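You operate a simulated robot arm through the tools that you are given. There is no shell and no other tool. Be economical: measure what you need, move in short steps, check, and stop when the job is done.

You are at the controls of a simulated robot arm. One attempt, no reset.

JOB
Top the small pale and dark rolls with sugar at the pump and put both on the little tray.
Fine: leave the third roll and the other pumps.

Only the result counts: the job must be done as asked and must still hold three seconds after the hand-in. Knocking over, shifting, dropping, spilling or breaking anything else fails it.

ROBOT AND FRAMES
A 7-joint arm with a two-finger parallel gripper, fixed in place. Base frame: the origin is at the foot of the arm, x ahead of it, y to its left, z up; the work surface is at about z = 870. Units: mm, degrees, N and s.
With the tool pointing down near the work surface it reaches from about 240 to 680 mm from the base axis. Its first joint turns from -66.0 to 66.0 degrees. Payload 2.4 kg.
Tool frame: the origin (TCP) lies between the finger pads and is the grasp point; the fingertips stand 30 mm ahead of it; z points along the fingers, y is the line along which they close. Largest opening 94 mm; finger width 28, thickness 10; the body of the gripper, 50 by 96 mm, starts 55 mm behind the TCP.
Orientation is told as [roll, pitch, yaw] about the base's x, y, z axes, in that order, counted from this pose: with the fingers straight down and closing along the base's y, the tool's x points along the base's -x, its y along +y and its z along -z.

CONTROLS
- The arm moves only by the tool apply_moves. Its argument "increments" is one flat list of numbers, 7 for each row, row after row: the finger opening in mm, from 0 to 94, then the shift along the base's x, y, z in mm, then the turn, a rotation vector about the base's x, y, z in rad. In form: [jaw, x, y, z, wx, wy, wz, jaw, x, y, z, wx, wy, wz, ...]. A call has 1 to 12 rows; each row is the pose to reach, as a shift and turn from the pose commanded when the call began. Rows are played at 5 a second. More than 50 mm and 8.6 degrees between two rows, or a gripper value outside its range, and nothing of the call is played. Where a pose cannot be reached the arm comes as near as it can. A force on the tool above 90 N (or 10 N above the force at the start of the call, whichever is more), or a blocked arm, ends the call early, and 0.2 s more pass. Each finger travels about 153 mm/s and halts on what it meets, pressing with about 26 N; the grip force reading is that of the motor and also rises with nothing between the fingers. The clock runs only during rows and for 0.2 s after the last one: add rows that repeat a pose to give the fingers time. It gives the time, the measured TCP pose, the force on the tool (base axes), the opening and the grip force at its end, in the units of the frame above (readings bear some noise).
- Cameras (640 x 400 px; columns grow to the right, rows downward): "scene" is fixed at [29.9, 464.9, 1454.1]; the picture's right is [-0.83, -0.56, 0.00], its down [-0.27, 0.40, -0.88] and it looks along [0.49, -0.73, -0.48] (base axes); focal length 343 px, centre (320, 200). "wrist" rides on the gripper at [76, 14, -103] in the tool frame; the picture's right is [-0.18, 0.98, 0.00], its down [-0.75, -0.14, -0.64] and it looks along [-0.63, -0.12, 0.77] (tool axes); focal length 243 px, centre (320, 200). There is no depth. A picture from a camera that has moved, and an enlarged one, comes with that camera's place and axes in the base frame and with its lens.
- get_image(camera): a new picture of that camera. It takes no simulated time.
- close_up(camera, box): a new picture of the part [left, top, right, bottom] of that camera's present view, enlarged. It takes no simulated time.
- finish_job(): hands the job in; it is judged then, once.

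Work in short steps. Places have to be worked out from the pictures, the camera data and where the tool is seen: move nearer, look again, correct. Check each grasp and each placing, and mend what went wrong. You have 120 turns and 68 pictures in all, those below and enlarged ones among them. Open the gripper and draw the arm clear of the work before you hand the job in, unless the task says otherwise; then end with one line.

The tools are called after "Call:" as name(argument=value, ...) on one line, values as JSON. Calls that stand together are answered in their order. apply_moves: Moves the arm, as the interface text tells. Its arguments: {"type":"object","properties":{"increments":{"type":"array","items":{"type":"number"}}},"required":["increments"]} The other tools are called the same way: get_image (camera) takes a picture; close_up (camera, box) takes an enlarged picture of a part of a camera's view; finish_job () hands the job in.

At the start:

```text
time_s: 0.0
tool_pos: [313.9, 109.6, 1260.6]
ee_rot: [0.0, 0.0, 0.0]
wrist_force: [-0.1, -0.6, 0.4]
gripper_width: 94.2
finger_force: 0.2
```

scene: 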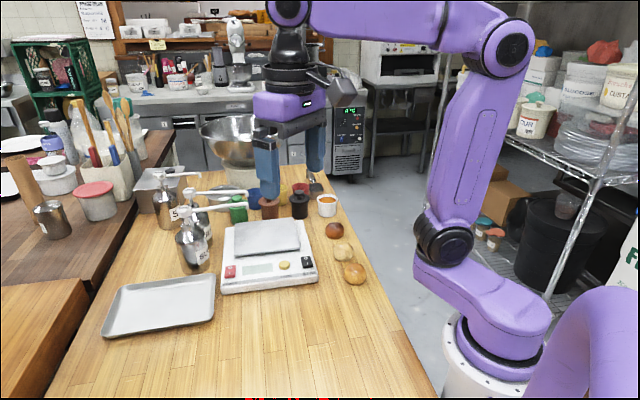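
wrist: 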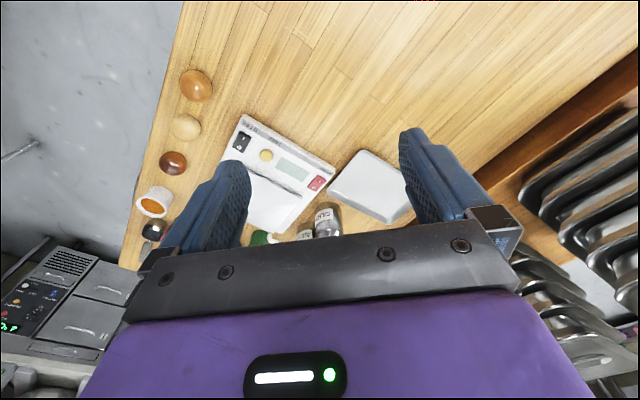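

I start by enlarging the pumps, rolls and tray to see labels and sizes.

Call:
close_up(camera="scene", box=[140, 160, 260, 280])

Call:
close_up(camera="scene", box=[210, 170, 390, 300])

Call:
close_up(camera="wrist", box=[120, 50, 440, 270])

```text
3.33 times, centred on (200, 220) of scene
camera zoom: at [29.9, 464.9, 1454.1], right [-0.83, -0.56, 0.0], down [-0.27, 0.4, -0.88], along [0.49, -0.73, -0.48], focal length 1143 px, centre (720, 133)
```

zoom: 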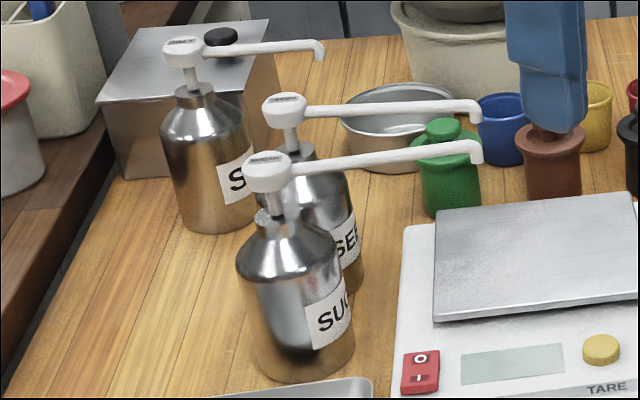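

```text
3.08 times, centred on (300, 235) of scene
camera zoom: at [29.9, 464.9, 1454.1], right [-0.83, -0.56, 0.0], down [-0.27, 0.4, -0.88], along [0.49, -0.73, -0.48], focal length 1055 px, centre (382, 92)
```

zoom: 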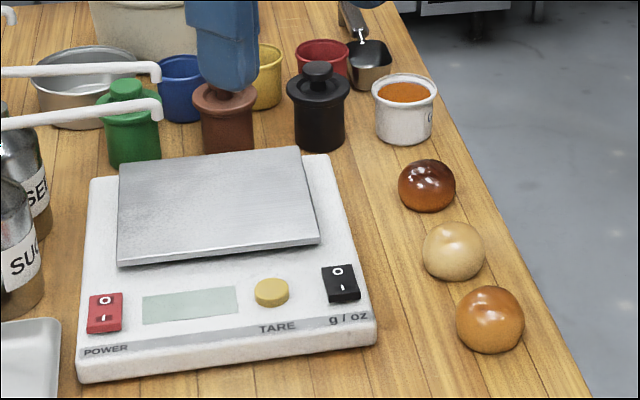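

```text
1.82 times, centred on (280, 160) of wrist
camera zoom: at [237.7, 123.0, 1363.0], right [0.18, 0.98, 0.0], down [0.75, -0.14, 0.64], along [0.63, -0.12, -0.77], focal length 441 px, centre (393, 273)
```

zoom: 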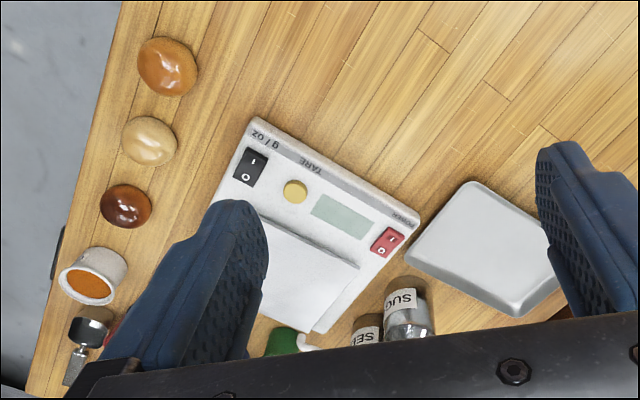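

The sugar pump ("SUG…") is the front one, near (699, 58). Its head is at about z = 1035, and its nozzle hangs over the scale pan near (600, -54, 1018). The pale roll is near (391, -185) and the dark one near (466, -263). I'll tilt the tool forward 40° and move above the pale roll.

Call:
apply_moves(increments=[85, 5.6, -32.8, -26, 0, -0.0776, 0, 85, 11.2, -65.6, -52, 0, -0.155, 0, 85, 16.8, -98.4, -78, 0, -0.233, 0, 85, 22.4, -131.2, -104, 0, -0.31, 0, 85, 28, -164, -130, 0, -0.388, 0, 85, 33.6, -196.8, -156, 0, -0.465, 0, 85, 39.2, -229.6, -182, 0, -0.543, 0, 85, 44.8, -262.4, -208, 0, -0.62, 0, 85, 51, -295, -234, 0, -0.698, 0, 85, 51, -295, -234, 0, -0.698, 0])

Call:
get_image(camera="scene")

Call:
get_image(camera="wrist")

```text
time_s: 2.2
tool_pos: [368.6, -167.6, 1025.8]
ee_rot: [1.6, -36.2, 3.4]
wrist_force: [1.0, -0.6, 1.4]
gripper_width: 84.9
finger_force: 0.0
out of reach, approached as far as the arm can: row 8, 9, 10
```

```text
62 pictures are left
```

scene: 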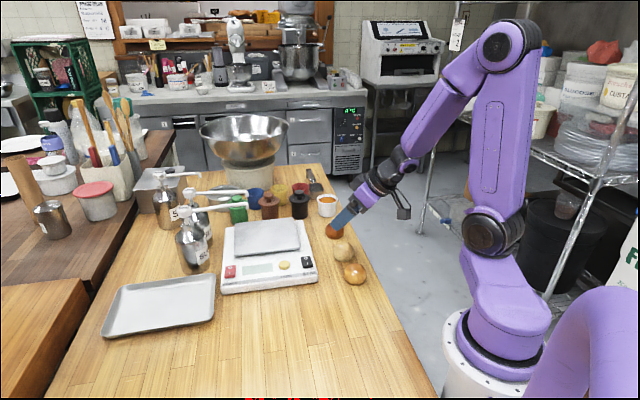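

```text
61 pictures are left
camera wrist: at [246.1, -165.0, 1064.7], right [0.07, 0.99, 0.13], down [0.24, -0.14, 0.96], along [0.97, -0.04, -0.25], focal length 243 px, centre (320, 200)
```

wrist: 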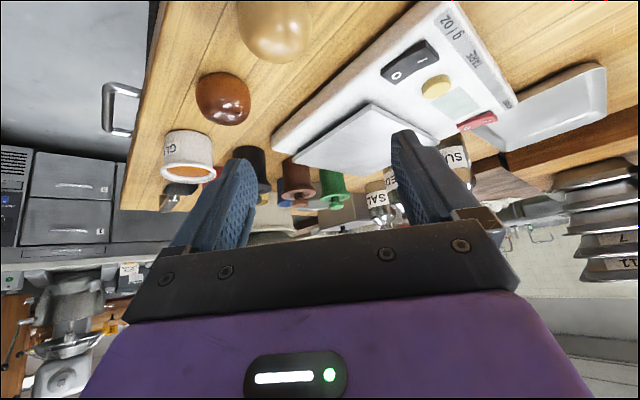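

The arm couldn't reach the full tilt with the tool facing straight ahead. I'll yaw the tool to line up with the arm's own direction and see whether the pose becomes reachable.

Call:
apply_moves(increments=[85, 0, 0, 0, 0, 0, -0.11, 85, 0, 0, 0, 0, 0, -0.22, 85, 0, 0, 0, 0, 0, -0.33, 85, 0, 0, 0, 0, 0, -0.45, 85, 0, 0, 0, 0, 0, -0.45])

```text
time_s: 3.4
tool_pos: [412.9, -202.1, 1045.4]
ee_rot: [-1.1, -40.8, -24.1]
wrist_force: [-0.9, 0.1, -0.4]
gripper_width: 85.0
finger_force: 0.1
out of reach, approached as far as the arm can: row 1, 2, 3, 4
```

At 40° the nearest reach is about 460 mm radius, so the pale roll is too close for that. I'll ease the tilt to about 27°, which still clears the nozzle.

Call:
apply_moves(increments=[85, 0, 0, 0, 0.0475, 0.103, 0, 85, 0, 0, 0, 0.095, 0.206, 0, 85, 0, 0, 0, 0.095, 0.206, 0, 85, 0, 0, 0, 0.095, 0.206, 0])

Call:
get_image(camera="wrist")

```text
time_s: 4.4
tool_pos: [376.2, -179.0, 1030.7]
ee_rot: [0.0, -27.1, -26.0]
wrist_force: [-0.6, 0.6, -0.7]
gripper_width: 84.8
finger_force: 0.1
out of reach, approached as far as the arm can: row 1, 2, 3
```

```text
60 pictures are left
camera wrist: at [280.9, -116.5, 1087.8], right [0.58, 0.81, 0.08], down [0.28, -0.29, 0.91], along [0.77, -0.51, -0.4], focal length 243 px, centre (320, 200)
```

wrist: 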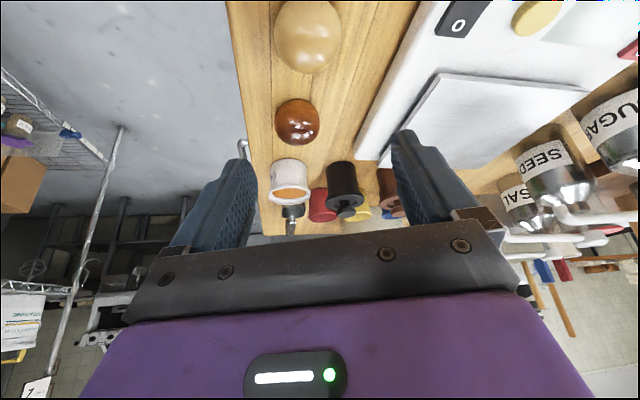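

The pale roll is at about (389, -186). I'll go partway down toward it and check the pose.

Call:
apply_moves(increments=[85, 8, 1, -25, 0, 0, 0, 85, 17, 2, -50, 0, 0, 0, 85, 17, 2, -70, 0, 0, 0, 85, 17, 2, -70, 0, 0, 0])

Call:
get_image(camera="scene")

```text
time_s: 5.4
tool_pos: [393.7, -175.7, 958.9]
ee_rot: [-0.2, -27.0, -25.7]
wrist_force: [-0.6, -0.2, 0.8]
gripper_width: 85.2
finger_force: 0.0
out of reach, approached as far as the arm can: row 2
```

```text
59 pictures are left
```

scene: 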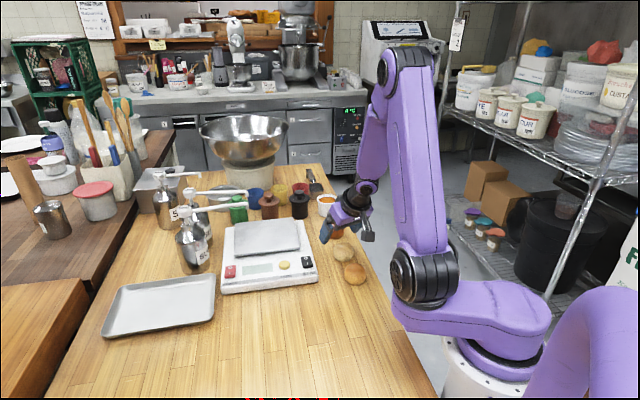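

Call:
apply_moves(increments=[85, -6, -4, -15, 0, 0, 0, 85, -11, -7, -29, 0, 0, 0, 85, -11, -7, -29, 0, 0, 0])

Call:
close_up(camera="scene", box=[290, 180, 410, 300])

Call:
get_image(camera="wrist")

```text
time_s: 6.2
tool_pos: [382.8, -183.4, 932.0]
ee_rot: [-0.2, -27.0, -25.7]
wrist_force: [-0.7, 0.7, -0.3]
gripper_width: 85.0
finger_force: 0.0
```

```text
3.33 times, centred on (350, 240) of scene
camera zoom: at [29.9, 464.9, 1454.1], right [-0.83, -0.56, 0.0], down [-0.27, 0.4, -0.88], along [0.49, -0.73, -0.48], focal length 1143 px, centre (220, 67)
```

zoom: 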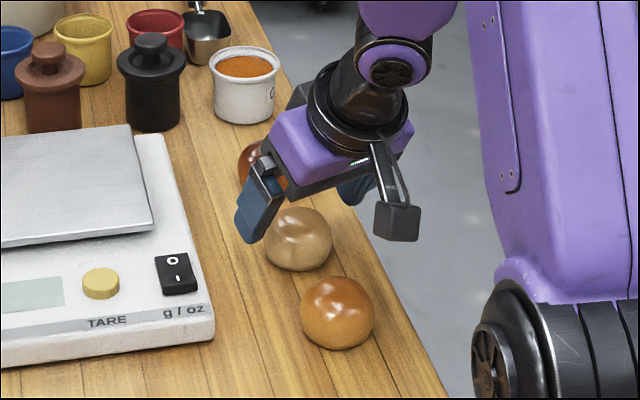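

```text
57 pictures are left
camera wrist: at [286.7, -121.3, 989.4], right [0.58, 0.81, 0.08], down [0.28, -0.29, 0.91], along [0.77, -0.5, -0.4], focal length 243 px, centre (320, 200)
```

wrist: 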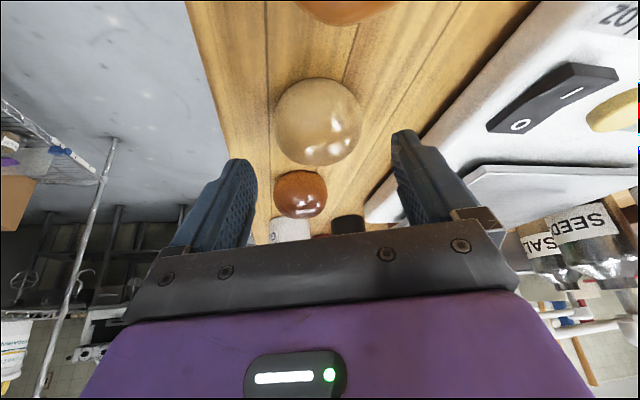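

The pale roll sits centred between the fingers, near (385, -183). I'll lower and close on it.

Call:
apply_moves(increments=[85, -3, 2, -13, 0, 0, 0, 85, -5, 3, -25, 0, 0, 0, 85, -5, 3, -25, 0, 0, 0])

Call:
get_image(camera="wrist")

Call:
close_up(camera="scene", box=[290, 180, 410, 300])

```text
time_s: 7.0
tool_pos: [377.5, -182.2, 906.9]
ee_rot: [-0.2, -26.9, -25.8]
wrist_force: [0.0, -0.2, 0.5]
gripper_width: 85.1
finger_force: 0.0
```

```text
56 pictures are left
camera wrist: at [282.1, -118.8, 964.7], right [0.58, 0.81, 0.08], down [0.28, -0.29, 0.91], along [0.77, -0.5, -0.4], focal length 243 px, centre (320, 200)
```

wrist: 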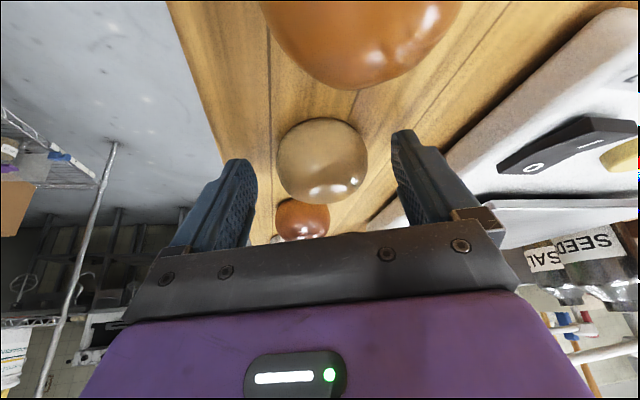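

```text
3.33 times, centred on (350, 240) of scene
camera zoom: at [29.9, 464.9, 1454.1], right [-0.83, -0.56, 0.0], down [-0.27, 0.4, -0.88], along [0.49, -0.73, -0.48], focal length 1143 px, centre (220, 67)
```

zoom: 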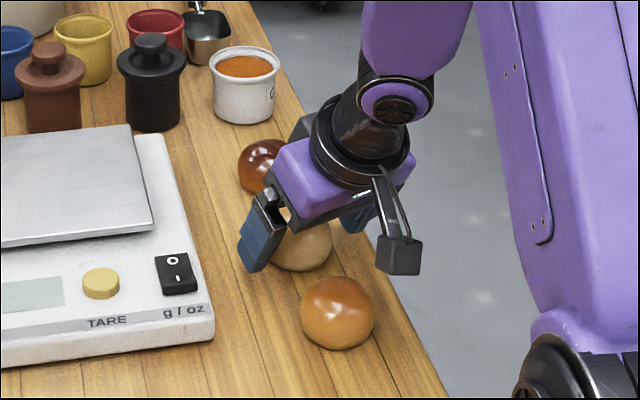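

The roll is between the pads, so I close.

Call:
apply_moves(increments=[60, 0, 0, 0, 0, 0, 0, 45, 0, 0, 0, 0, 0, 0, 40, 0, 0, 0, 0, 0, 0, 40, 0, 0, 0, 0, 0, 0])

Call:
get_image(camera="wrist")

```text
time_s: 8.0
tool_pos: [379.4, -179.6, 907.9]
ee_rot: [-0.2, -27.0, -25.7]
wrist_force: [0.5, 0.3, -0.6]
gripper_width: 53.5
finger_force: 14.0
```

```text
54 pictures are left
camera wrist: at [282.1, -118.7, 964.8], right [0.58, 0.81, 0.08], down [0.28, -0.29, 0.91], along [0.77, -0.5, -0.4], focal length 243 px, centre (320, 200)
```

wrist: 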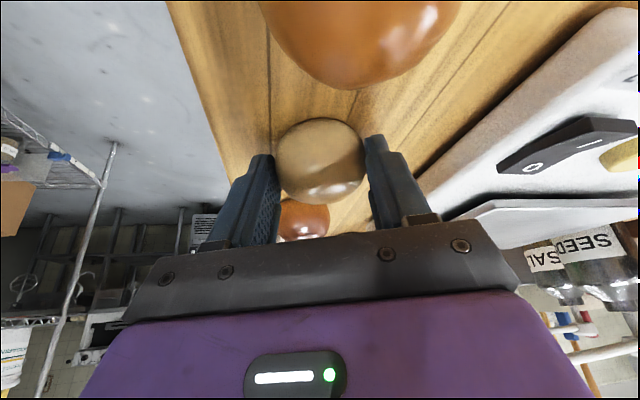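

The grip is firm at 53.5 mm. I'll lift, turn the tool to face straight ahead, and carry the roll to the near side of the pan at a safe height.

Call:
apply_moves(increments=[40, 0, 0, 40, 0, 0, 0, 40, 0, 0, 85, 0, 0, 0, 40, 29, 16, 90, 0, 0, 0.09, 40, 58, 32, 90, 0, 0, 0.18, 40, 87, 48, 90, 0, 0, 0.27, 40, 116, 64, 90, 0, 0, 0.36, 40, 145, 80, 90, 0, 0, 0.45, 40, 145, 80, 90, 0, 0, 0.45])

Call:
get_image(camera="wrist")

Call:
close_up(camera="scene", box=[160, 160, 320, 300])

```text
time_s: 9.8
tool_pos: [524.5, -100.3, 997.5]
ee_rot: [-0.2, -27.0, 0.2]
wrist_force: [0.8, -0.2, -0.6]
gripper_width: 53.4
finger_force: 14.0
```

```text
53 pictures are left
camera wrist: at [410.6, -87.4, 1055.2], right [0.16, 0.98, 0.08], down [0.38, -0.14, 0.91], along [0.91, -0.12, -0.4], focal length 243 px, centre (320, 200)
```

wrist: 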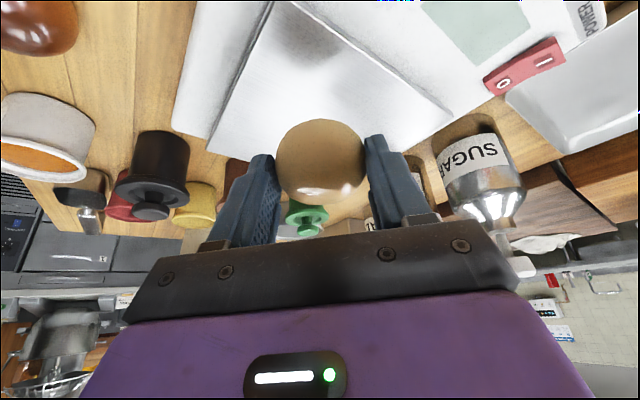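

```text
2.86 times, centred on (240, 230) of scene
camera zoom: at [29.9, 464.9, 1454.1], right [-0.83, -0.56, 0.0], down [-0.27, 0.4, -0.88], along [0.49, -0.73, -0.48], focal length 980 px, centre (549, 114)
```

zoom: 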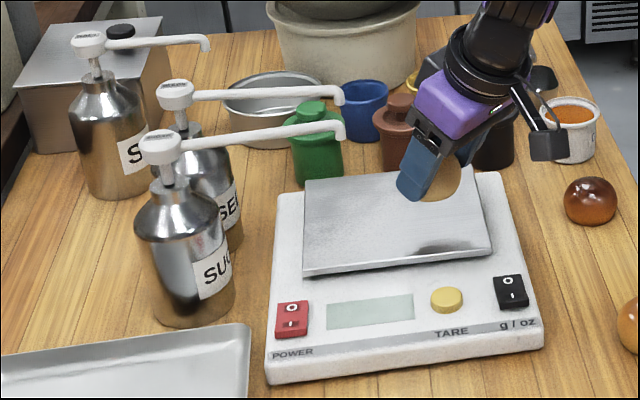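

From these views I put the sugar nozzle outlet at about (588, -44, 1027), the pump head at about (692, 60, 1038) and the pan top at z ≈ 913. I'll stop just short of the nozzle and just above the pan to check.

Call:
apply_moves(increments=[40, 0, 30, 0, 0, 0, 0, 40, 8, 55, -5, 0, 0, 0, 40, 18, 55, -36, 0, 0, 0, 40, 18, 55, -36, 0, 0, 0])

Call:
get_image(camera="wrist")

Call:
close_up(camera="scene", box=[160, 160, 320, 300])

```text
time_s: 10.8
tool_pos: [541.9, -43.2, 960.5]
ee_rot: [-0.3, -27.1, 0.1]
wrist_force: [0.2, 0.5, -0.2]
gripper_width: 53.6
finger_force: 15.0
```

```text
51 pictures are left
camera wrist: at [427.8, -29.8, 1017.3], right [0.16, 0.98, 0.08], down [0.38, -0.14, 0.91], along [0.91, -0.12, -0.4], focal length 243 px, centre (320, 200)
```

wrist: 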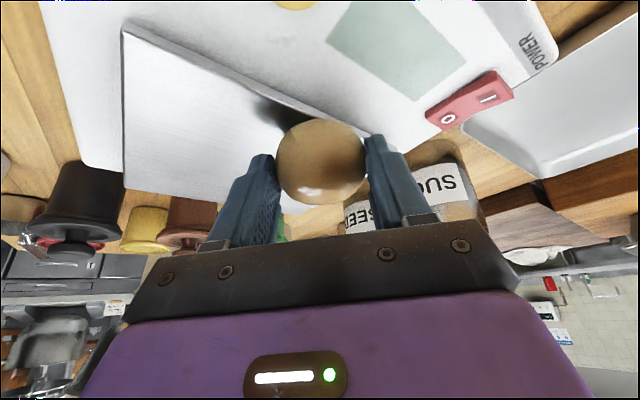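

```text
2.86 times, centred on (240, 230) of scene
camera zoom: at [29.9, 464.9, 1454.1], right [-0.83, -0.56, 0.0], down [-0.27, 0.4, -0.88], along [0.49, -0.73, -0.48], focal length 980 px, centre (549, 114)
```

zoom: 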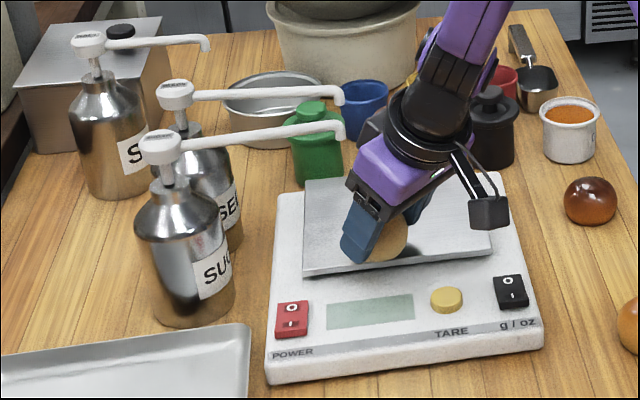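

To gain clearance from the nozzle, I'll set the roll on the pan here and re-grip it at a steeper tilt. First I lower it gently and read the force.

Call:
apply_moves(increments=[40, 0, 0, -4, 0, 0, 0, 40, 0, 0, -7, 0, 0, 0, 40, 0, 0, -7, 0, 0, 0])

Call:
close_up(camera="scene", box=[220, 190, 300, 240])

```text
time_s: 11.6
tool_pos: [540.9, -44.9, 954.0]
ee_rot: [-0.4, -27.0, 0.2]
wrist_force: [-0.3, 1.0, 2.2]
gripper_width: 53.7
finger_force: 13.6
```

```text
8.00 times, centred on (260, 215) of scene
camera zoom: at [29.8, 464.9, 1454.1], right [-0.83, -0.56, 0.0], down [-0.27, 0.4, -0.88], along [0.49, -0.73, -0.48], focal length 2744 px, centre (800, 80)
```

zoom: 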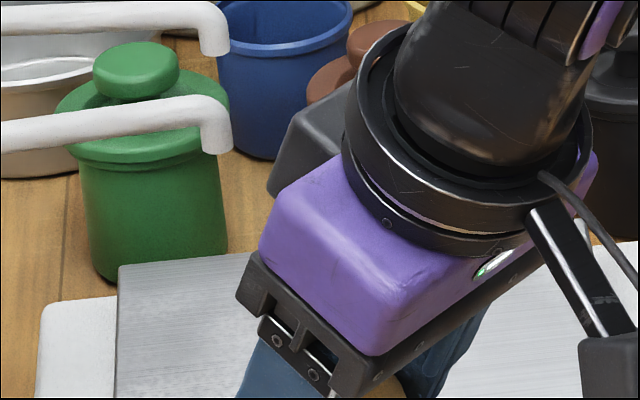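

The force has risen only to about 2 N. I'll lower a little more to confirm contact.

Call:
apply_moves(increments=[40, 0, 0, -1.5, 0, 0, 0, 40, 0, 0, -1.5, 0, 0, 0])

```text
time_s: 12.2
tool_pos: [542.8, -45.7, 952.3]
ee_rot: [-0.3, -27.1, 0.3]
wrist_force: [-2.6, 2.2, 11.5]
gripper_width: 53.5
finger_force: 14.0
```

Contact is confirmed at TCP z ≈ 953, so the pan is at about 915. Now I open slightly, pivot 13° about the roll's centre, and close again.

Call:
apply_moves(increments=[66, 0, 0, 1, 0, 0, 0, 68, 0, 0, 1, 0, 0, 0, 68, -2, 0, 1, 0, -0.114, 0, 68, -3.5, 0, 1, 0, -0.227, 0, 68, -3.5, 0, 1, 0, -0.227, 0, 50, -3.5, 0, 1, 0, -0.227, 0, 40, -3.5, 0, 1, 0, -0.227, 0, 40, -3.5, 0, 1, 0, -0.227, 0])

Call:
get_image(camera="wrist")

```text
time_s: 14.0
tool_pos: [538.3, -45.7, 953.7]
ee_rot: [-0.2, -40.0, 0.0]
wrist_force: [-0.8, -0.8, -0.9]
gripper_width: 40.3
finger_force: 0.1
```

```text
48 pictures are left
camera wrist: at [414.1, -31.6, 983.1], right [0.14, 0.98, 0.11], down [0.16, -0.14, 0.98], along [0.98, -0.12, -0.18], focal length 243 px, centre (320, 200)
```

wrist: 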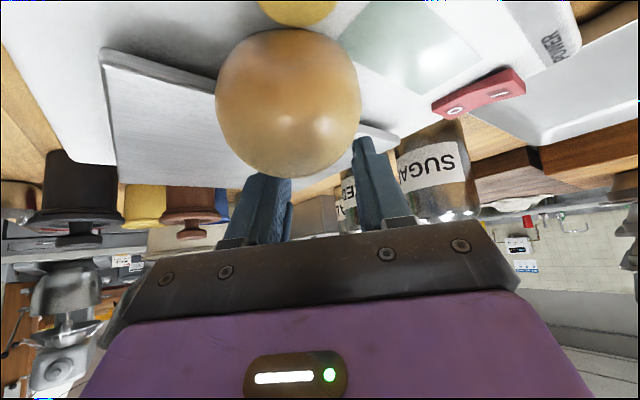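

The roll was squeezed out toward the arm instead of being re-gripped. I'll check the scene view to see where it went.

Call:
close_up(camera="scene", box=[200, 180, 340, 300])

```text
3.33 times, centred on (270, 240) of scene
camera zoom: at [29.9, 464.9, 1454.1], right [-0.83, -0.56, 0.0], down [-0.27, 0.4, -0.88], along [0.49, -0.73, -0.48], focal length 1143 px, centre (487, 67)
```

zoom: 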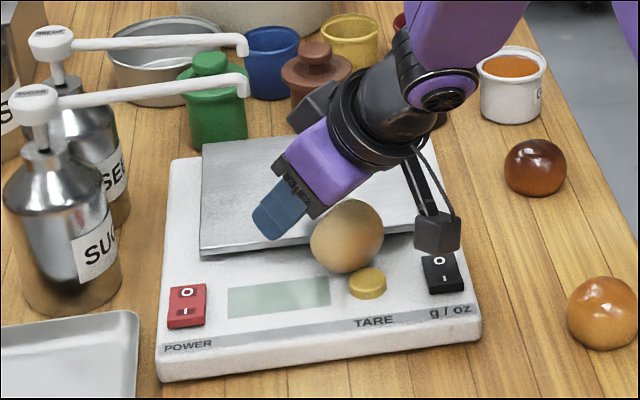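

The roll tipped off the pan edge because I released it too close. It now rests on the scale front, near (502, -50, 929). I'll raise the gripper straight up and look at it.

Call:
apply_moves(increments=[40, 4, 0, 40, 0, 0, 0, 60, 4, 0, 85, 0, 0.12, 0, 85, 0, 0, 120, 0, 0.24, 0, 85, -20, 0, 130, 0, 0.36, 0, 85, -40, 0, 130, 0, 0.5, 0, 85, -40, 0, 130, 0, 0.5, 0])

Call:
get_image(camera="wrist")

Call:
close_up(camera="scene", box=[220, 200, 320, 300])

```text
time_s: 15.4
tool_pos: [498.1, -45.9, 1086.0]
ee_rot: [-0.3, -11.3, 0.1]
wrist_force: [-0.2, 0.6, 0.5]
gripper_width: 84.8
finger_force: 0.2
```

```text
46 pictures are left
camera wrist: at [403.8, -32.4, 1170.8], right [0.18, 0.98, 0.03], down [0.61, -0.14, 0.78], along [0.77, -0.12, -0.63], focal length 243 px, centre (320, 200)
```

wrist: 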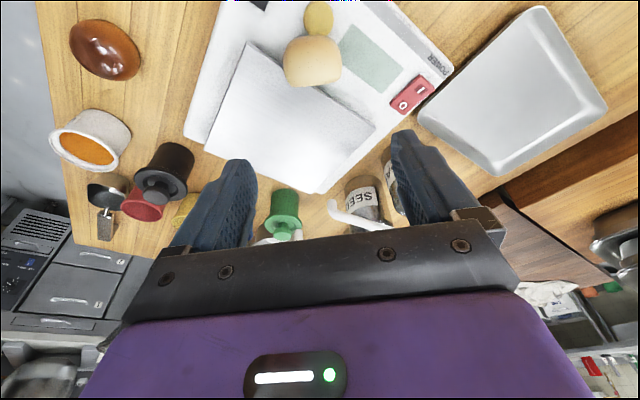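

```text
4.00 times, centred on (270, 250) of scene
camera zoom: at [29.9, 464.9, 1454.1], right [-0.83, -0.56, 0.0], down [-0.27, 0.4, -0.88], along [0.49, -0.73, -0.48], focal length 1372 px, centre (520, 0)
```

zoom: 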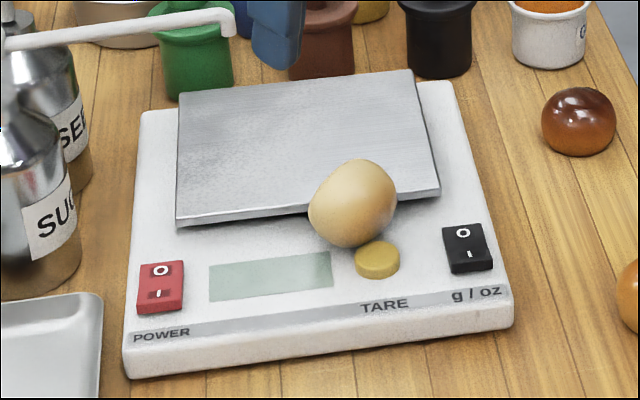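

Call:
close_up(camera="wrist", box=[260, 0, 370, 110])

Call:
close_up(camera="scene", box=[285, 230, 335, 270])

```text
3.64 times, centred on (315, 55) of wrist
camera zoom: at [403.8, -32.4, 1170.8], right [0.18, 0.98, 0.03], down [0.61, -0.14, 0.78], along [0.77, -0.12, -0.63], focal length 882 px, centre (338, 727)
```

zoom: 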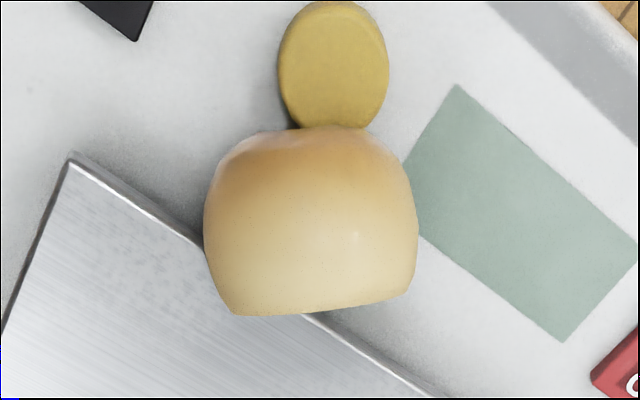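

```text
10.00 times, centred on (310, 250) of scene
camera zoom: at [29.9, 464.9, 1454.1], right [-0.83, -0.56, 0.0], down [-0.27, 0.4, -0.88], along [0.49, -0.73, -0.48], focal length 3430 px, centre (420, -300)
```

zoom: 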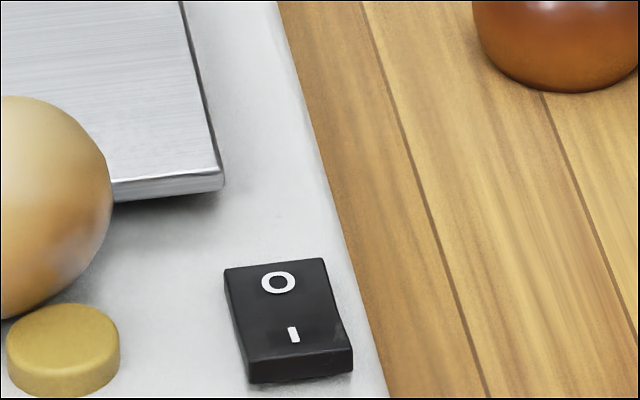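

The pale roll is on its side with its flat base facing forward (+x). My plan is to grip it with a strong forward tilt, swing the tool back to bring it upright, and set it well inside the pan. First comes the tilted pre-grasp.

Call:
apply_moves(increments=[85, -7, -1, -15, 0, -0.118, 0, 85, -14, -2, -30, 0, -0.236, 0, 85, -21, -3, -45, 0, -0.354, 0, 85, -27, -4, -60, 0, -0.472, 0, 85, -27, -4, -76, 0, -0.588, 0, 85, -27, -4, -76, 0, -0.588, 0])

Call:
get_image(camera="wrist")

```text
time_s: 16.8
tool_pos: [473.4, -162.1, 1007.2]
ee_rot: [-0.4, -45.1, -15.8]
wrist_force: [1.6, 6.3, -0.4]
gripper_width: 84.9
finger_force: 0.0
out of reach, approached as far as the arm can: row 4, 5
```

```text
42 pictures are left
camera wrist: at [356.1, -113.9, 1024.8], right [0.4, 0.91, 0.13], down [0.04, -0.15, 0.99], along [0.92, -0.39, -0.09], focal length 243 px, centre (320, 200)
```

wrist: 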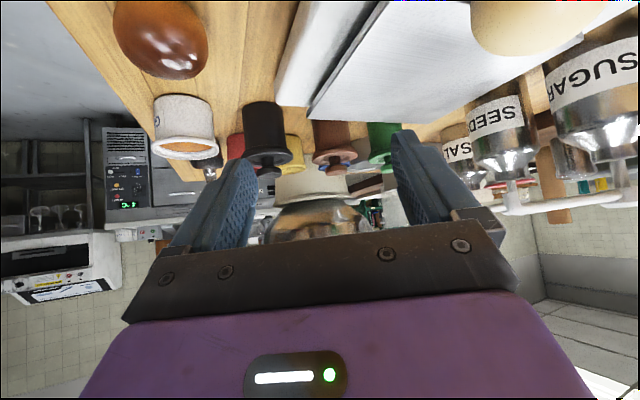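

The 45° tilt is not reachable this close in. I'll back off to 35° and return over the roll.

Call:
apply_moves(increments=[85, 0, 15, 10, 0, 0.05, 0.05, 85, 0, 40, 10, 0, 0.1, 0.12, 85, 2, 75, 10, 0, 0.17, 0.2, 85, 4, 112, 10, 0, 0.17, 0.276, 85, 4, 112, 10, 0, 0.17, 0.276])

Call:
get_image(camera="wrist")

Call:
get_image(camera="scene")

```text
time_s: 18.0
tool_pos: [473.7, 64.0, 1017.1]
ee_rot: [1.4, -35.4, 15.0]
wrist_force: [0.0, 0.3, -0.1]
gripper_width: 84.9
finger_force: 0.2
```

```text
41 pictures are left
camera wrist: at [354.4, 42.2, 1056.8], right [-0.12, 0.98, 0.13], down [0.28, -0.09, 0.96], along [0.95, 0.15, -0.26], focal length 243 px, centre (320, 200)
```

wrist: 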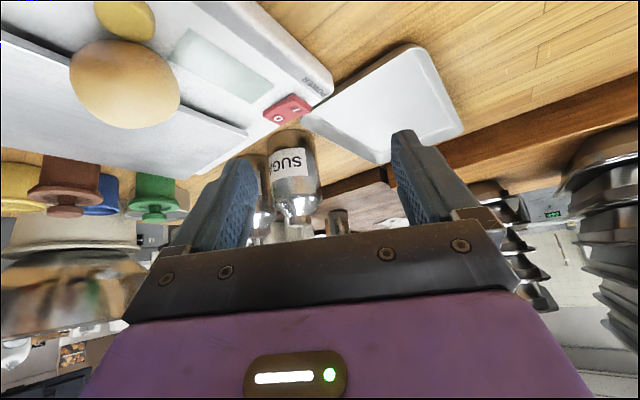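

```text
40 pictures are left
```

scene: 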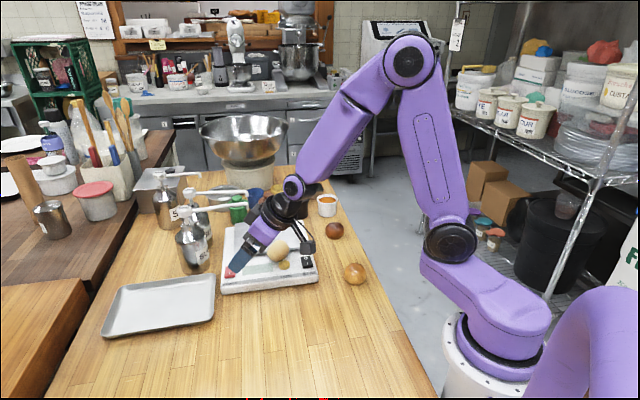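

Call:
apply_moves(increments=[85, 4, -38, 0, 0, 0, -0.09, 85, 8, -76, 0, 0, 0, -0.18, 85, 12, -114, 0, 0, 0, -0.26, 85, 12, -114, -20, 0, 0, -0.26, 85, 12, -114, -20, 0, 0, -0.26])

Call:
get_image(camera="wrist")

```text
time_s: 19.2
tool_pos: [487.2, -51.7, 999.4]
ee_rot: [1.4, -35.4, 0.0]
wrist_force: [0.7, 0.1, -0.5]
gripper_width: 85.0
finger_force: 0.1
```

```text
39 pictures are left
camera wrist: at [365.5, -40.6, 1038.3], right [0.14, 0.98, 0.13], down [0.24, -0.16, 0.96], along [0.96, -0.1, -0.26], focal length 243 px, centre (320, 200)
```

wrist: 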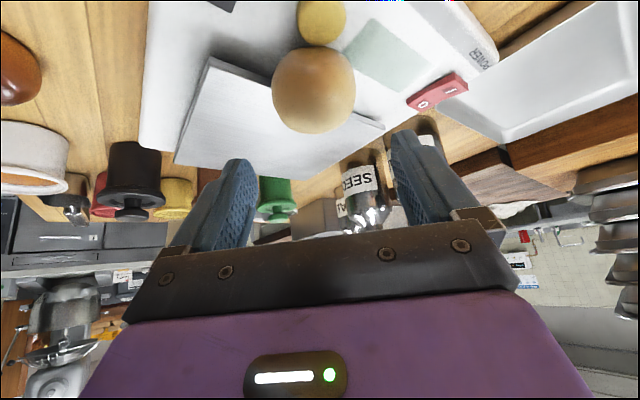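

The roll's centre is at about (498, -49, 930). I'll lower over it and close.

Call:
apply_moves(increments=[85, -1, 2, -25, 0, 0, 0, 85, -1, 2, -50, 0, 0, 0, 85, -1, 2, -50, 0, 0, 0, 60, -1, 2, -50, 0, 0, 0, 45, -1, 2, -50, 0, 0, 0, 40, -1, 2, -50, 0, 0, 0, 40, -1, 2, -50, 0, 0, 0])

Call:
get_image(camera="wrist")

```text
time_s: 20.8
tool_pos: [486.2, -48.6, 948.8]
ee_rot: [1.4, -35.3, 0.0]
wrist_force: [0.4, -0.3, 0.3]
gripper_width: 53.7
finger_force: 14.2
```

```text
38 pictures are left
camera wrist: at [364.6, -38.0, 988.8], right [0.14, 0.98, 0.13], down [0.24, -0.16, 0.96], along [0.96, -0.1, -0.26], focal length 243 px, centre (320, 200)
```

wrist: 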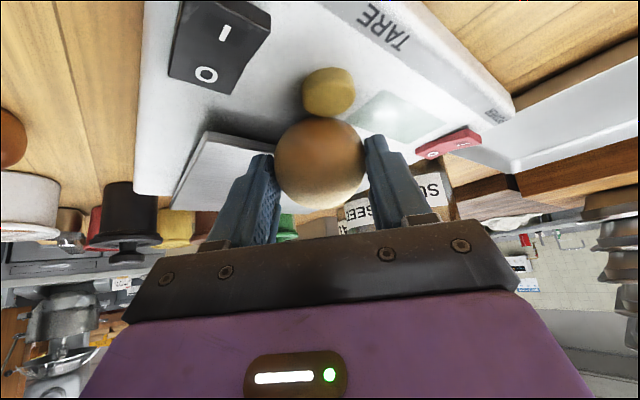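

Gripped at 53.7 mm. I'll lift it clear and swing the tool back by about 75° to bring the roll upright.

Call:
apply_moves(increments=[40, 0, 0, 45, 0, 0, 0, 40, 0, -10, 90, 0, 0.1, 0, 40, -10, -20, 130, 0, 0.24, 0, 40, -15, -20, 130, 0, 0.38, 0, 40, -20, -20, 130, 0, 0.52, 0, 40, -25, -20, 130, 0, 0.66, 0, 40, -30, -20, 130, 0, 0.8, 0, 40, -35, -20, 130, 0, 0.94, 0, 40, -40, -20, 130, 0, 1.08, 0, 40, -40, -20, 130, 0, 1.22, 0, 40, -40, -20, 130, 0, 1.32, 0, 40, -40, -20, 130, 0, 1.32, 0])

Call:
get_image(camera="scene")

Call:
get_image(camera="wrist")

```text
time_s: 23.4
tool_pos: [444.7, -69.4, 1078.7]
ee_rot: [1.5, 40.4, 0.0]
wrist_force: [0.1, -0.3, -0.4]
gripper_width: 53.6
finger_force: 14.4
```

```text
37 pictures are left
```

scene: 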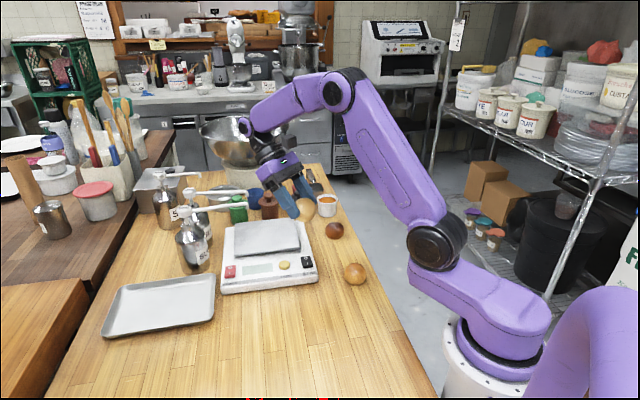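

```text
36 pictures are left
camera wrist: at [454.6, -58.4, 1206.7], right [0.16, 0.98, -0.1], down [0.99, -0.16, 0.0], along [-0.02, -0.1, -0.99], focal length 243 px, centre (320, 200)
```

wrist: 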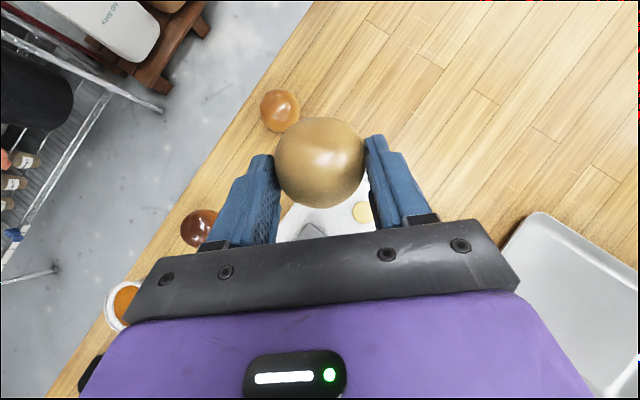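

Call:
close_up(camera="scene", box=[270, 170, 350, 230])

```text
6.67 times, centred on (310, 200) of scene
camera zoom: at [29.9, 464.9, 1454.1], right [-0.83, -0.56, 0.0], down [-0.27, 0.4, -0.88], along [0.49, -0.73, -0.48], focal length 2287 px, centre (387, 200)
```

zoom: 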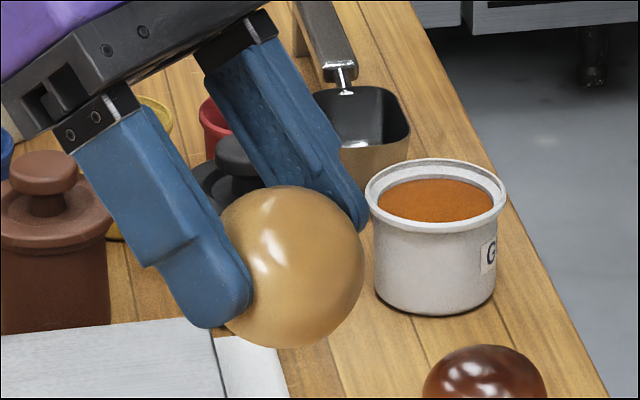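

The roll is nearly upright, with about 20° left to go. I'll carry it to open table in front of the scale, near (440, 115), and set it down gently there so it settles flat.

Call:
apply_moves(increments=[40, 0, 45, -10, 0, 0.04, 0, 40, 0, 90, -25, 0, 0.08, 0, 40, 5, 135, -45, 0, 0.08, 0, 40, 9, 170, -75, 0, 0.08, 0, 40, 9, 184, -115, 0, 0.08, 0, 40, 9, 184, -140, 0, 0.08, 0, 40, 9, 184, -140, 0, 0.08, 0])

Call:
close_up(camera="scene", box=[180, 230, 340, 350])

```text
time_s: 25.0
tool_pos: [451.8, 115.3, 941.0]
ee_rot: [1.4, 44.7, 0.1]
wrist_force: [0.6, -0.7, 0.6]
gripper_width: 53.7
finger_force: 14.1
```

```text
3.33 times, centred on (260, 290) of scene
camera zoom: at [29.9, 464.9, 1454.1], right [-0.83, -0.56, 0.0], down [-0.27, 0.4, -0.88], along [0.49, -0.73, -0.48], focal length 1143 px, centre (520, -100)
```

zoom: 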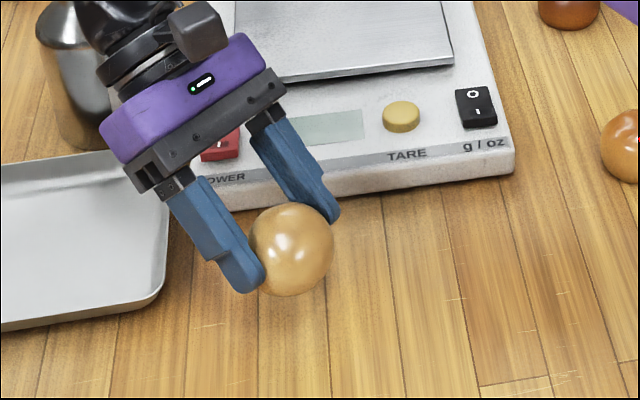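

Call:
apply_moves(increments=[40, 0, 0, -15, 0, 0, 0, 40, 0, 0, -22, 0, 0, 0, 40, 0, 0, -26, 0, 0, 0, 40, 0, 0, -26, 0, 0, 0])

Call:
close_up(camera="scene", box=[220, 260, 300, 320])

```text
time_s: 26.0
tool_pos: [454.2, 115.2, 912.6]
ee_rot: [1.3, 44.8, -0.1]
wrist_force: [-0.5, 0.4, 0.8]
gripper_width: 53.7
finger_force: 13.1
```

```text
6.67 times, centred on (260, 290) of scene
camera zoom: at [29.9, 464.9, 1454.1], right [-0.83, -0.56, 0.0], down [-0.27, 0.4, -0.88], along [0.49, -0.73, -0.48], focal length 2287 px, centre (720, -400)
```

zoom: 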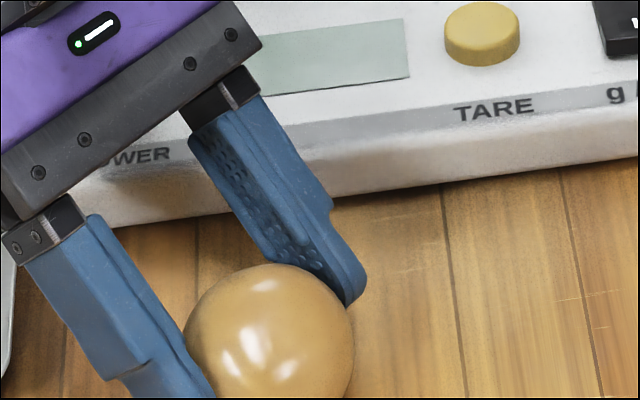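

Call:
apply_moves(increments=[40, 0, 0, -2, 0, 0, 0, 40, 0, 0, -4, 0, 0, 0, 40, 0, 0, -4, 0, 0, 0])

Call:
close_up(camera="scene", box=[215, 270, 295, 330])

```text
time_s: 26.8
tool_pos: [454.9, 116.0, 909.6]
ee_rot: [1.5, 44.9, 0.1]
wrist_force: [2.4, 4.6, 11.2]
gripper_width: 53.0
finger_force: 13.7
```

```text
6.67 times, centred on (255, 300) of scene
camera zoom: at [29.8, 465.0, 1454.1], right [-0.83, -0.56, 0.0], down [-0.27, 0.4, -0.88], along [0.49, -0.73, -0.48], focal length 2287 px, centre (753, -467)
```

zoom: 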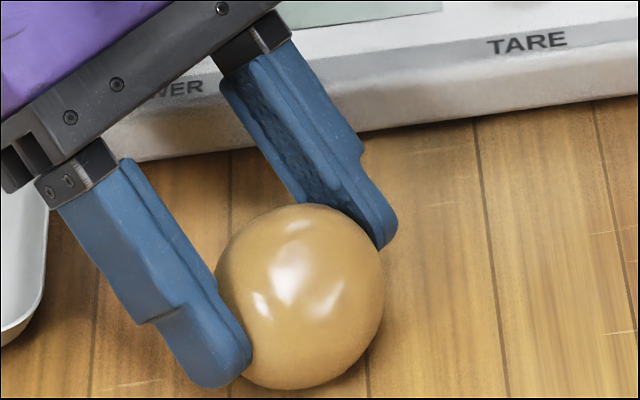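

There is contact (11 N). I open slowly and retreat along the tool axis.

Call:
apply_moves(increments=[56, 0, 0, 0, 0, 0, 0, 60, 0, 0, 0, 0, 0, 0, 70, 0, 0, 1, 0, 0, 0, 85, 0, 0, 2, 0, 0, 0, 85, 20, 0, 25, 0, 0, 0, 85, 40, 0, 60, 0, 0, 0, 85, 40, 0, 100, 0, -0.1, 0, 85, 30, 0, 130, 0, -0.24, 0, 85, 15, 0, 130, 0, -0.38, 0, 85, 0, 0, 130, 0, -0.52, 0, 85, -15, 0, 130, 0, -0.66, 0, 85, -15, 0, 130, 0, -0.78, 0])

Call:
get_image(camera="wrist")

Call:
close_up(camera="scene", box=[180, 220, 340, 340])

```text
time_s: 29.4
tool_pos: [440.6, 114.4, 1037.9]
ee_rot: [1.5, 0.1, 0.1]
wrist_force: [-0.6, -0.7, -0.7]
gripper_width: 84.9
finger_force: 0.0
```

```text
31 pictures are left
camera wrist: at [365.0, 125.4, 1141.3], right [0.18, 0.98, 0.02], down [0.75, -0.16, 0.64], along [0.63, -0.1, -0.77], focal length 243 px, centre (320, 200)
```

wrist: 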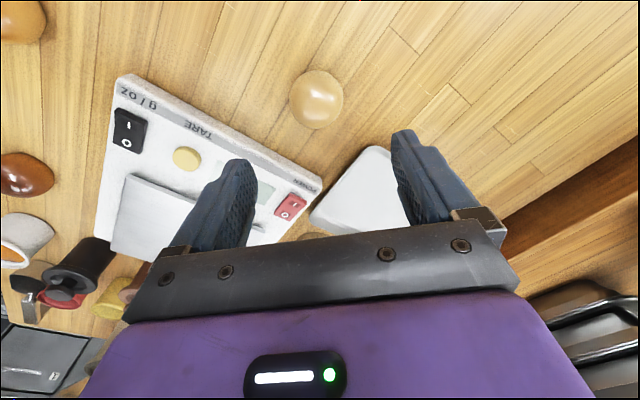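

```text
3.33 times, centred on (260, 280) of scene
camera zoom: at [29.9, 464.9, 1454.1], right [-0.83, -0.56, 0.0], down [-0.27, 0.4, -0.88], along [0.49, -0.73, -0.48], focal length 1143 px, centre (520, -67)
```

zoom: 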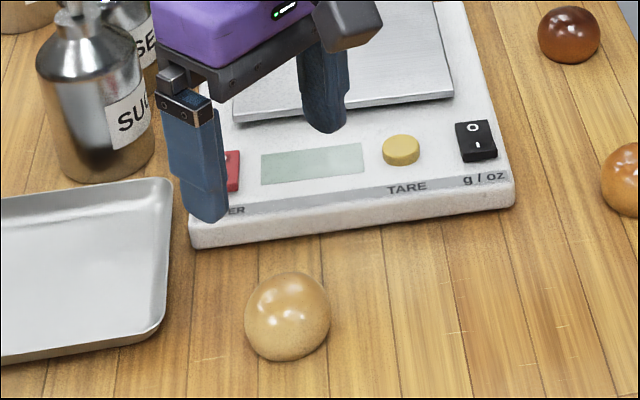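

The pale roll now stands upright on the table at (442, 115). I'll re-grasp it with a 33° forward tilt, facing along the arm's direction.

Call:
apply_moves(increments=[85, -3, 0, -18, 0.009, -0.115, 0.049, 85, -6, 0, -36, 0.018, -0.23, 0.098, 85, -8, -1, -54, 0.027, -0.345, 0.147, 85, -8, -2, -72, 0.036, -0.46, 0.195, 85, -8, -2, -88, 0.046, -0.573, 0.243, 85, -8, -2, -88, 0.046, -0.573, 0.243])

Call:
get_image(camera="wrist")

```text
time_s: 30.8
tool_pos: [432.0, 114.4, 949.9]
ee_rot: [-0.2, -32.8, 15.0]
wrist_force: [-0.7, -0.1, -0.5]
gripper_width: 85.1
finger_force: 0.1
```

```text
29 pictures are left
camera wrist: at [313.2, 96.0, 995.1], right [-0.1, 0.99, 0.09], down [0.31, -0.06, 0.95], along [0.94, 0.12, -0.3], focal length 243 px, centre (320, 200)
```

wrist: 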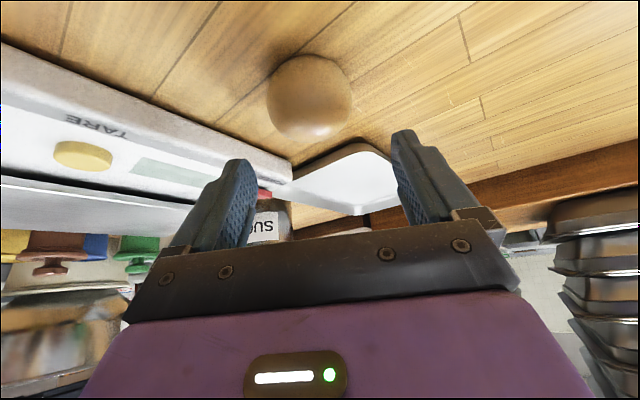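

Call:
apply_moves(increments=[85, -1, -2, -22, 0, 0, 0, 85, -2, -2.5, -43, 0, 0, 0, 85, -2, -2.5, -43, 0, 0, 0, 65, -2, -2.5, -43, 0, 0, 0, 50, -2, -2.5, -43, 0, 0, 0, 40, -2, -2.5, -43, 0, 0, 0, 40, -2, -2.5, -43, 0, 0, 0])

Call:
get_image(camera="wrist")

```text
time_s: 32.4
tool_pos: [430.9, 111.0, 907.0]
ee_rot: [-0.2, -32.7, 14.8]
wrist_force: [0.3, 0.9, -0.5]
gripper_width: 53.8
finger_force: 13.9
```

```text
28 pictures are left
camera wrist: at [312.5, 93.3, 952.1], right [-0.1, 0.99, 0.1], down [0.31, -0.06, 0.95], along [0.94, 0.12, -0.3], focal length 243 px, centre (320, 200)
```

wrist: 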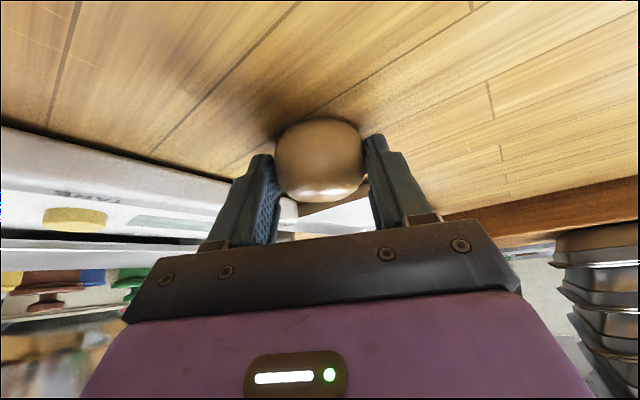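

Held upright at 53.8 mm. I'll lift it, carry it over the scale front, and stage 50 mm before the nozzle, just above pan height.

Call:
apply_moves(increments=[40, 0, 0, 48, 0, 0, 0, 40, 0, 0, 93, 0, 0, 0, 40, 20, -34, 93, 0, 0, 0, 40, 40, -68, 93, 0, 0, 0, 40, 60, -102, 93, 0, 0, 0, 40, 80, -136, 93, 0, 0, 0, 40, 100, -170, 93, 0, 0, 0, 40, 100, -170, 55, 0, 0, 0, 40, 100, -170, 55, 0, 0, 0])

Call:
close_up(camera="scene", box=[180, 170, 300, 260])

```text
time_s: 34.4
tool_pos: [530.3, -61.5, 962.7]
ee_rot: [-0.2, -32.7, 14.8]
wrist_force: [0.3, -0.8, -0.5]
gripper_width: 53.8
finger_force: 13.7
```

```text
4.44 times, centred on (240, 215) of scene
camera zoom: at [29.9, 464.9, 1454.1], right [-0.83, -0.56, 0.0], down [-0.27, 0.4, -0.88], along [0.49, -0.73, -0.48], focal length 1524 px, centre (676, 133)
```

zoom: 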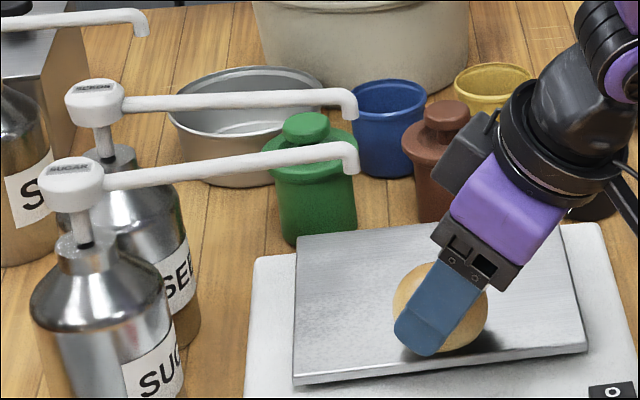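

Comparing the roll and nozzle in the picture, I need to move about +43 in x and +13 in y. I'll do that at this height and check.

Call:
apply_moves(increments=[40, 15, 4.5, 0, 0, 0, 0, 40, 30, 9, 0, 0, 0, 0, 40, 43, 13, 0, 0, 0, 0, 40, 43, 13, 0, 0, 0, 0])

Call:
close_up(camera="scene", box=[180, 170, 300, 260])

```text
time_s: 35.4
tool_pos: [573.3, -47.7, 962.1]
ee_rot: [-0.3, -32.7, 14.8]
wrist_force: [-0.1, -0.4, -1.0]
gripper_width: 53.9
finger_force: 13.7
```

```text
4.44 times, centred on (240, 215) of scene
camera zoom: at [29.9, 464.9, 1454.1], right [-0.83, -0.56, 0.0], down [-0.27, 0.4, -0.88], along [0.49, -0.73, -0.48], focal length 1524 px, centre (676, 133)
```

zoom: 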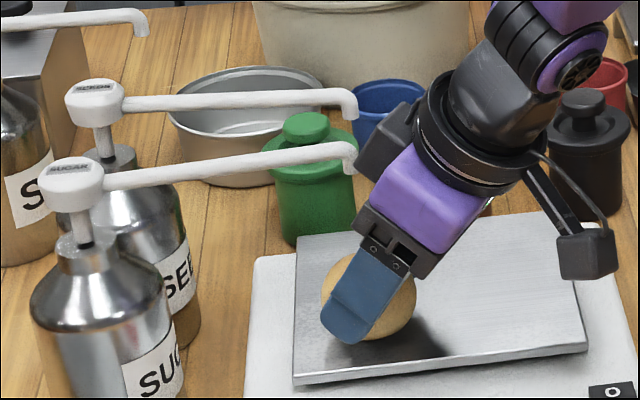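

The roll sits directly below the nozzle and the pump is undisturbed. I'll lower to the pan, then open.

Call:
apply_moves(increments=[40, 0, 0, -5, 0, 0, 0, 40, 0, 0, -9, 0, 0, 0, 40, 0, 0, -10, 0, 0, 0, 40, 0, 0, -10, 0, 0, 0])

```text
time_s: 36.4
tool_pos: [573.2, -47.7, 951.7]
ee_rot: [-0.3, -32.9, 14.9]
wrist_force: [-2.8, -0.7, 11.7]
gripper_width: 53.9
finger_force: 13.7
```

Contact (12 N). I open and back straight out, away from the nozzle.

Call:
apply_moves(increments=[56, 0, 0, 0.5, 0, 0, 0, 62, 0, 0, 1, 0, 0, 0, 82, 0, 0, 1.5, 0, 0, 0, 84, 0, 0, 1.5, 0, 0, 0, 84, -24, -6.5, 6, 0, 0, 0, 84, -48, -13, 15, 0, 0, 0, 84, -75, -20, 35, 0, 0, 0, 84, -95, -22, 80, 0, 0, 0, 84, -95, -22, 80, 0, 0, 0])

Call:
get_image(camera="wrist")

Call:
close_up(camera="scene", box=[180, 170, 300, 260])

```text
time_s: 38.4
tool_pos: [476.8, -67.1, 1033.3]
ee_rot: [-0.3, -32.7, 14.9]
wrist_force: [-0.3, -0.6, 0.2]
gripper_width: 84.0
finger_force: 0.1
```

```text
25 pictures are left
camera wrist: at [357.7, -84.9, 1078.3], right [-0.1, 0.99, 0.1], down [0.31, -0.06, 0.95], along [0.94, 0.12, -0.3], focal length 243 px, centre (320, 200)
```

wrist: 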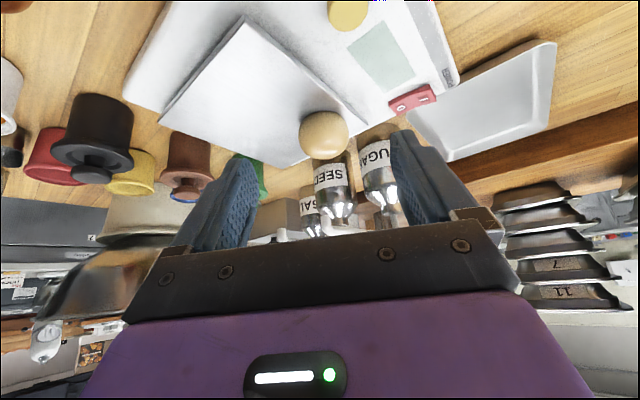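

```text
4.44 times, centred on (240, 215) of scene
camera zoom: at [29.9, 464.9, 1454.1], right [-0.83, -0.56, 0.0], down [-0.27, 0.4, -0.88], along [0.49, -0.73, -0.48], focal length 1524 px, centre (676, 133)
```

zoom: 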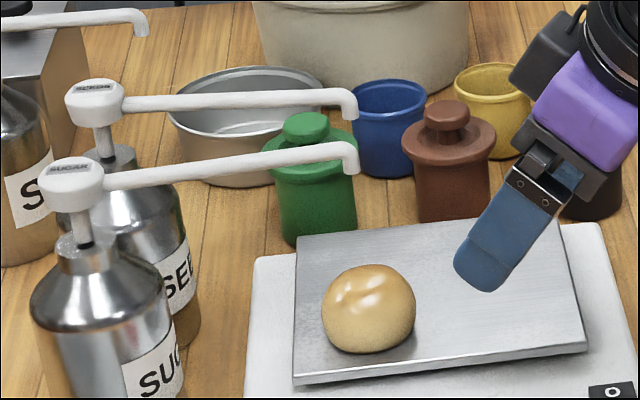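

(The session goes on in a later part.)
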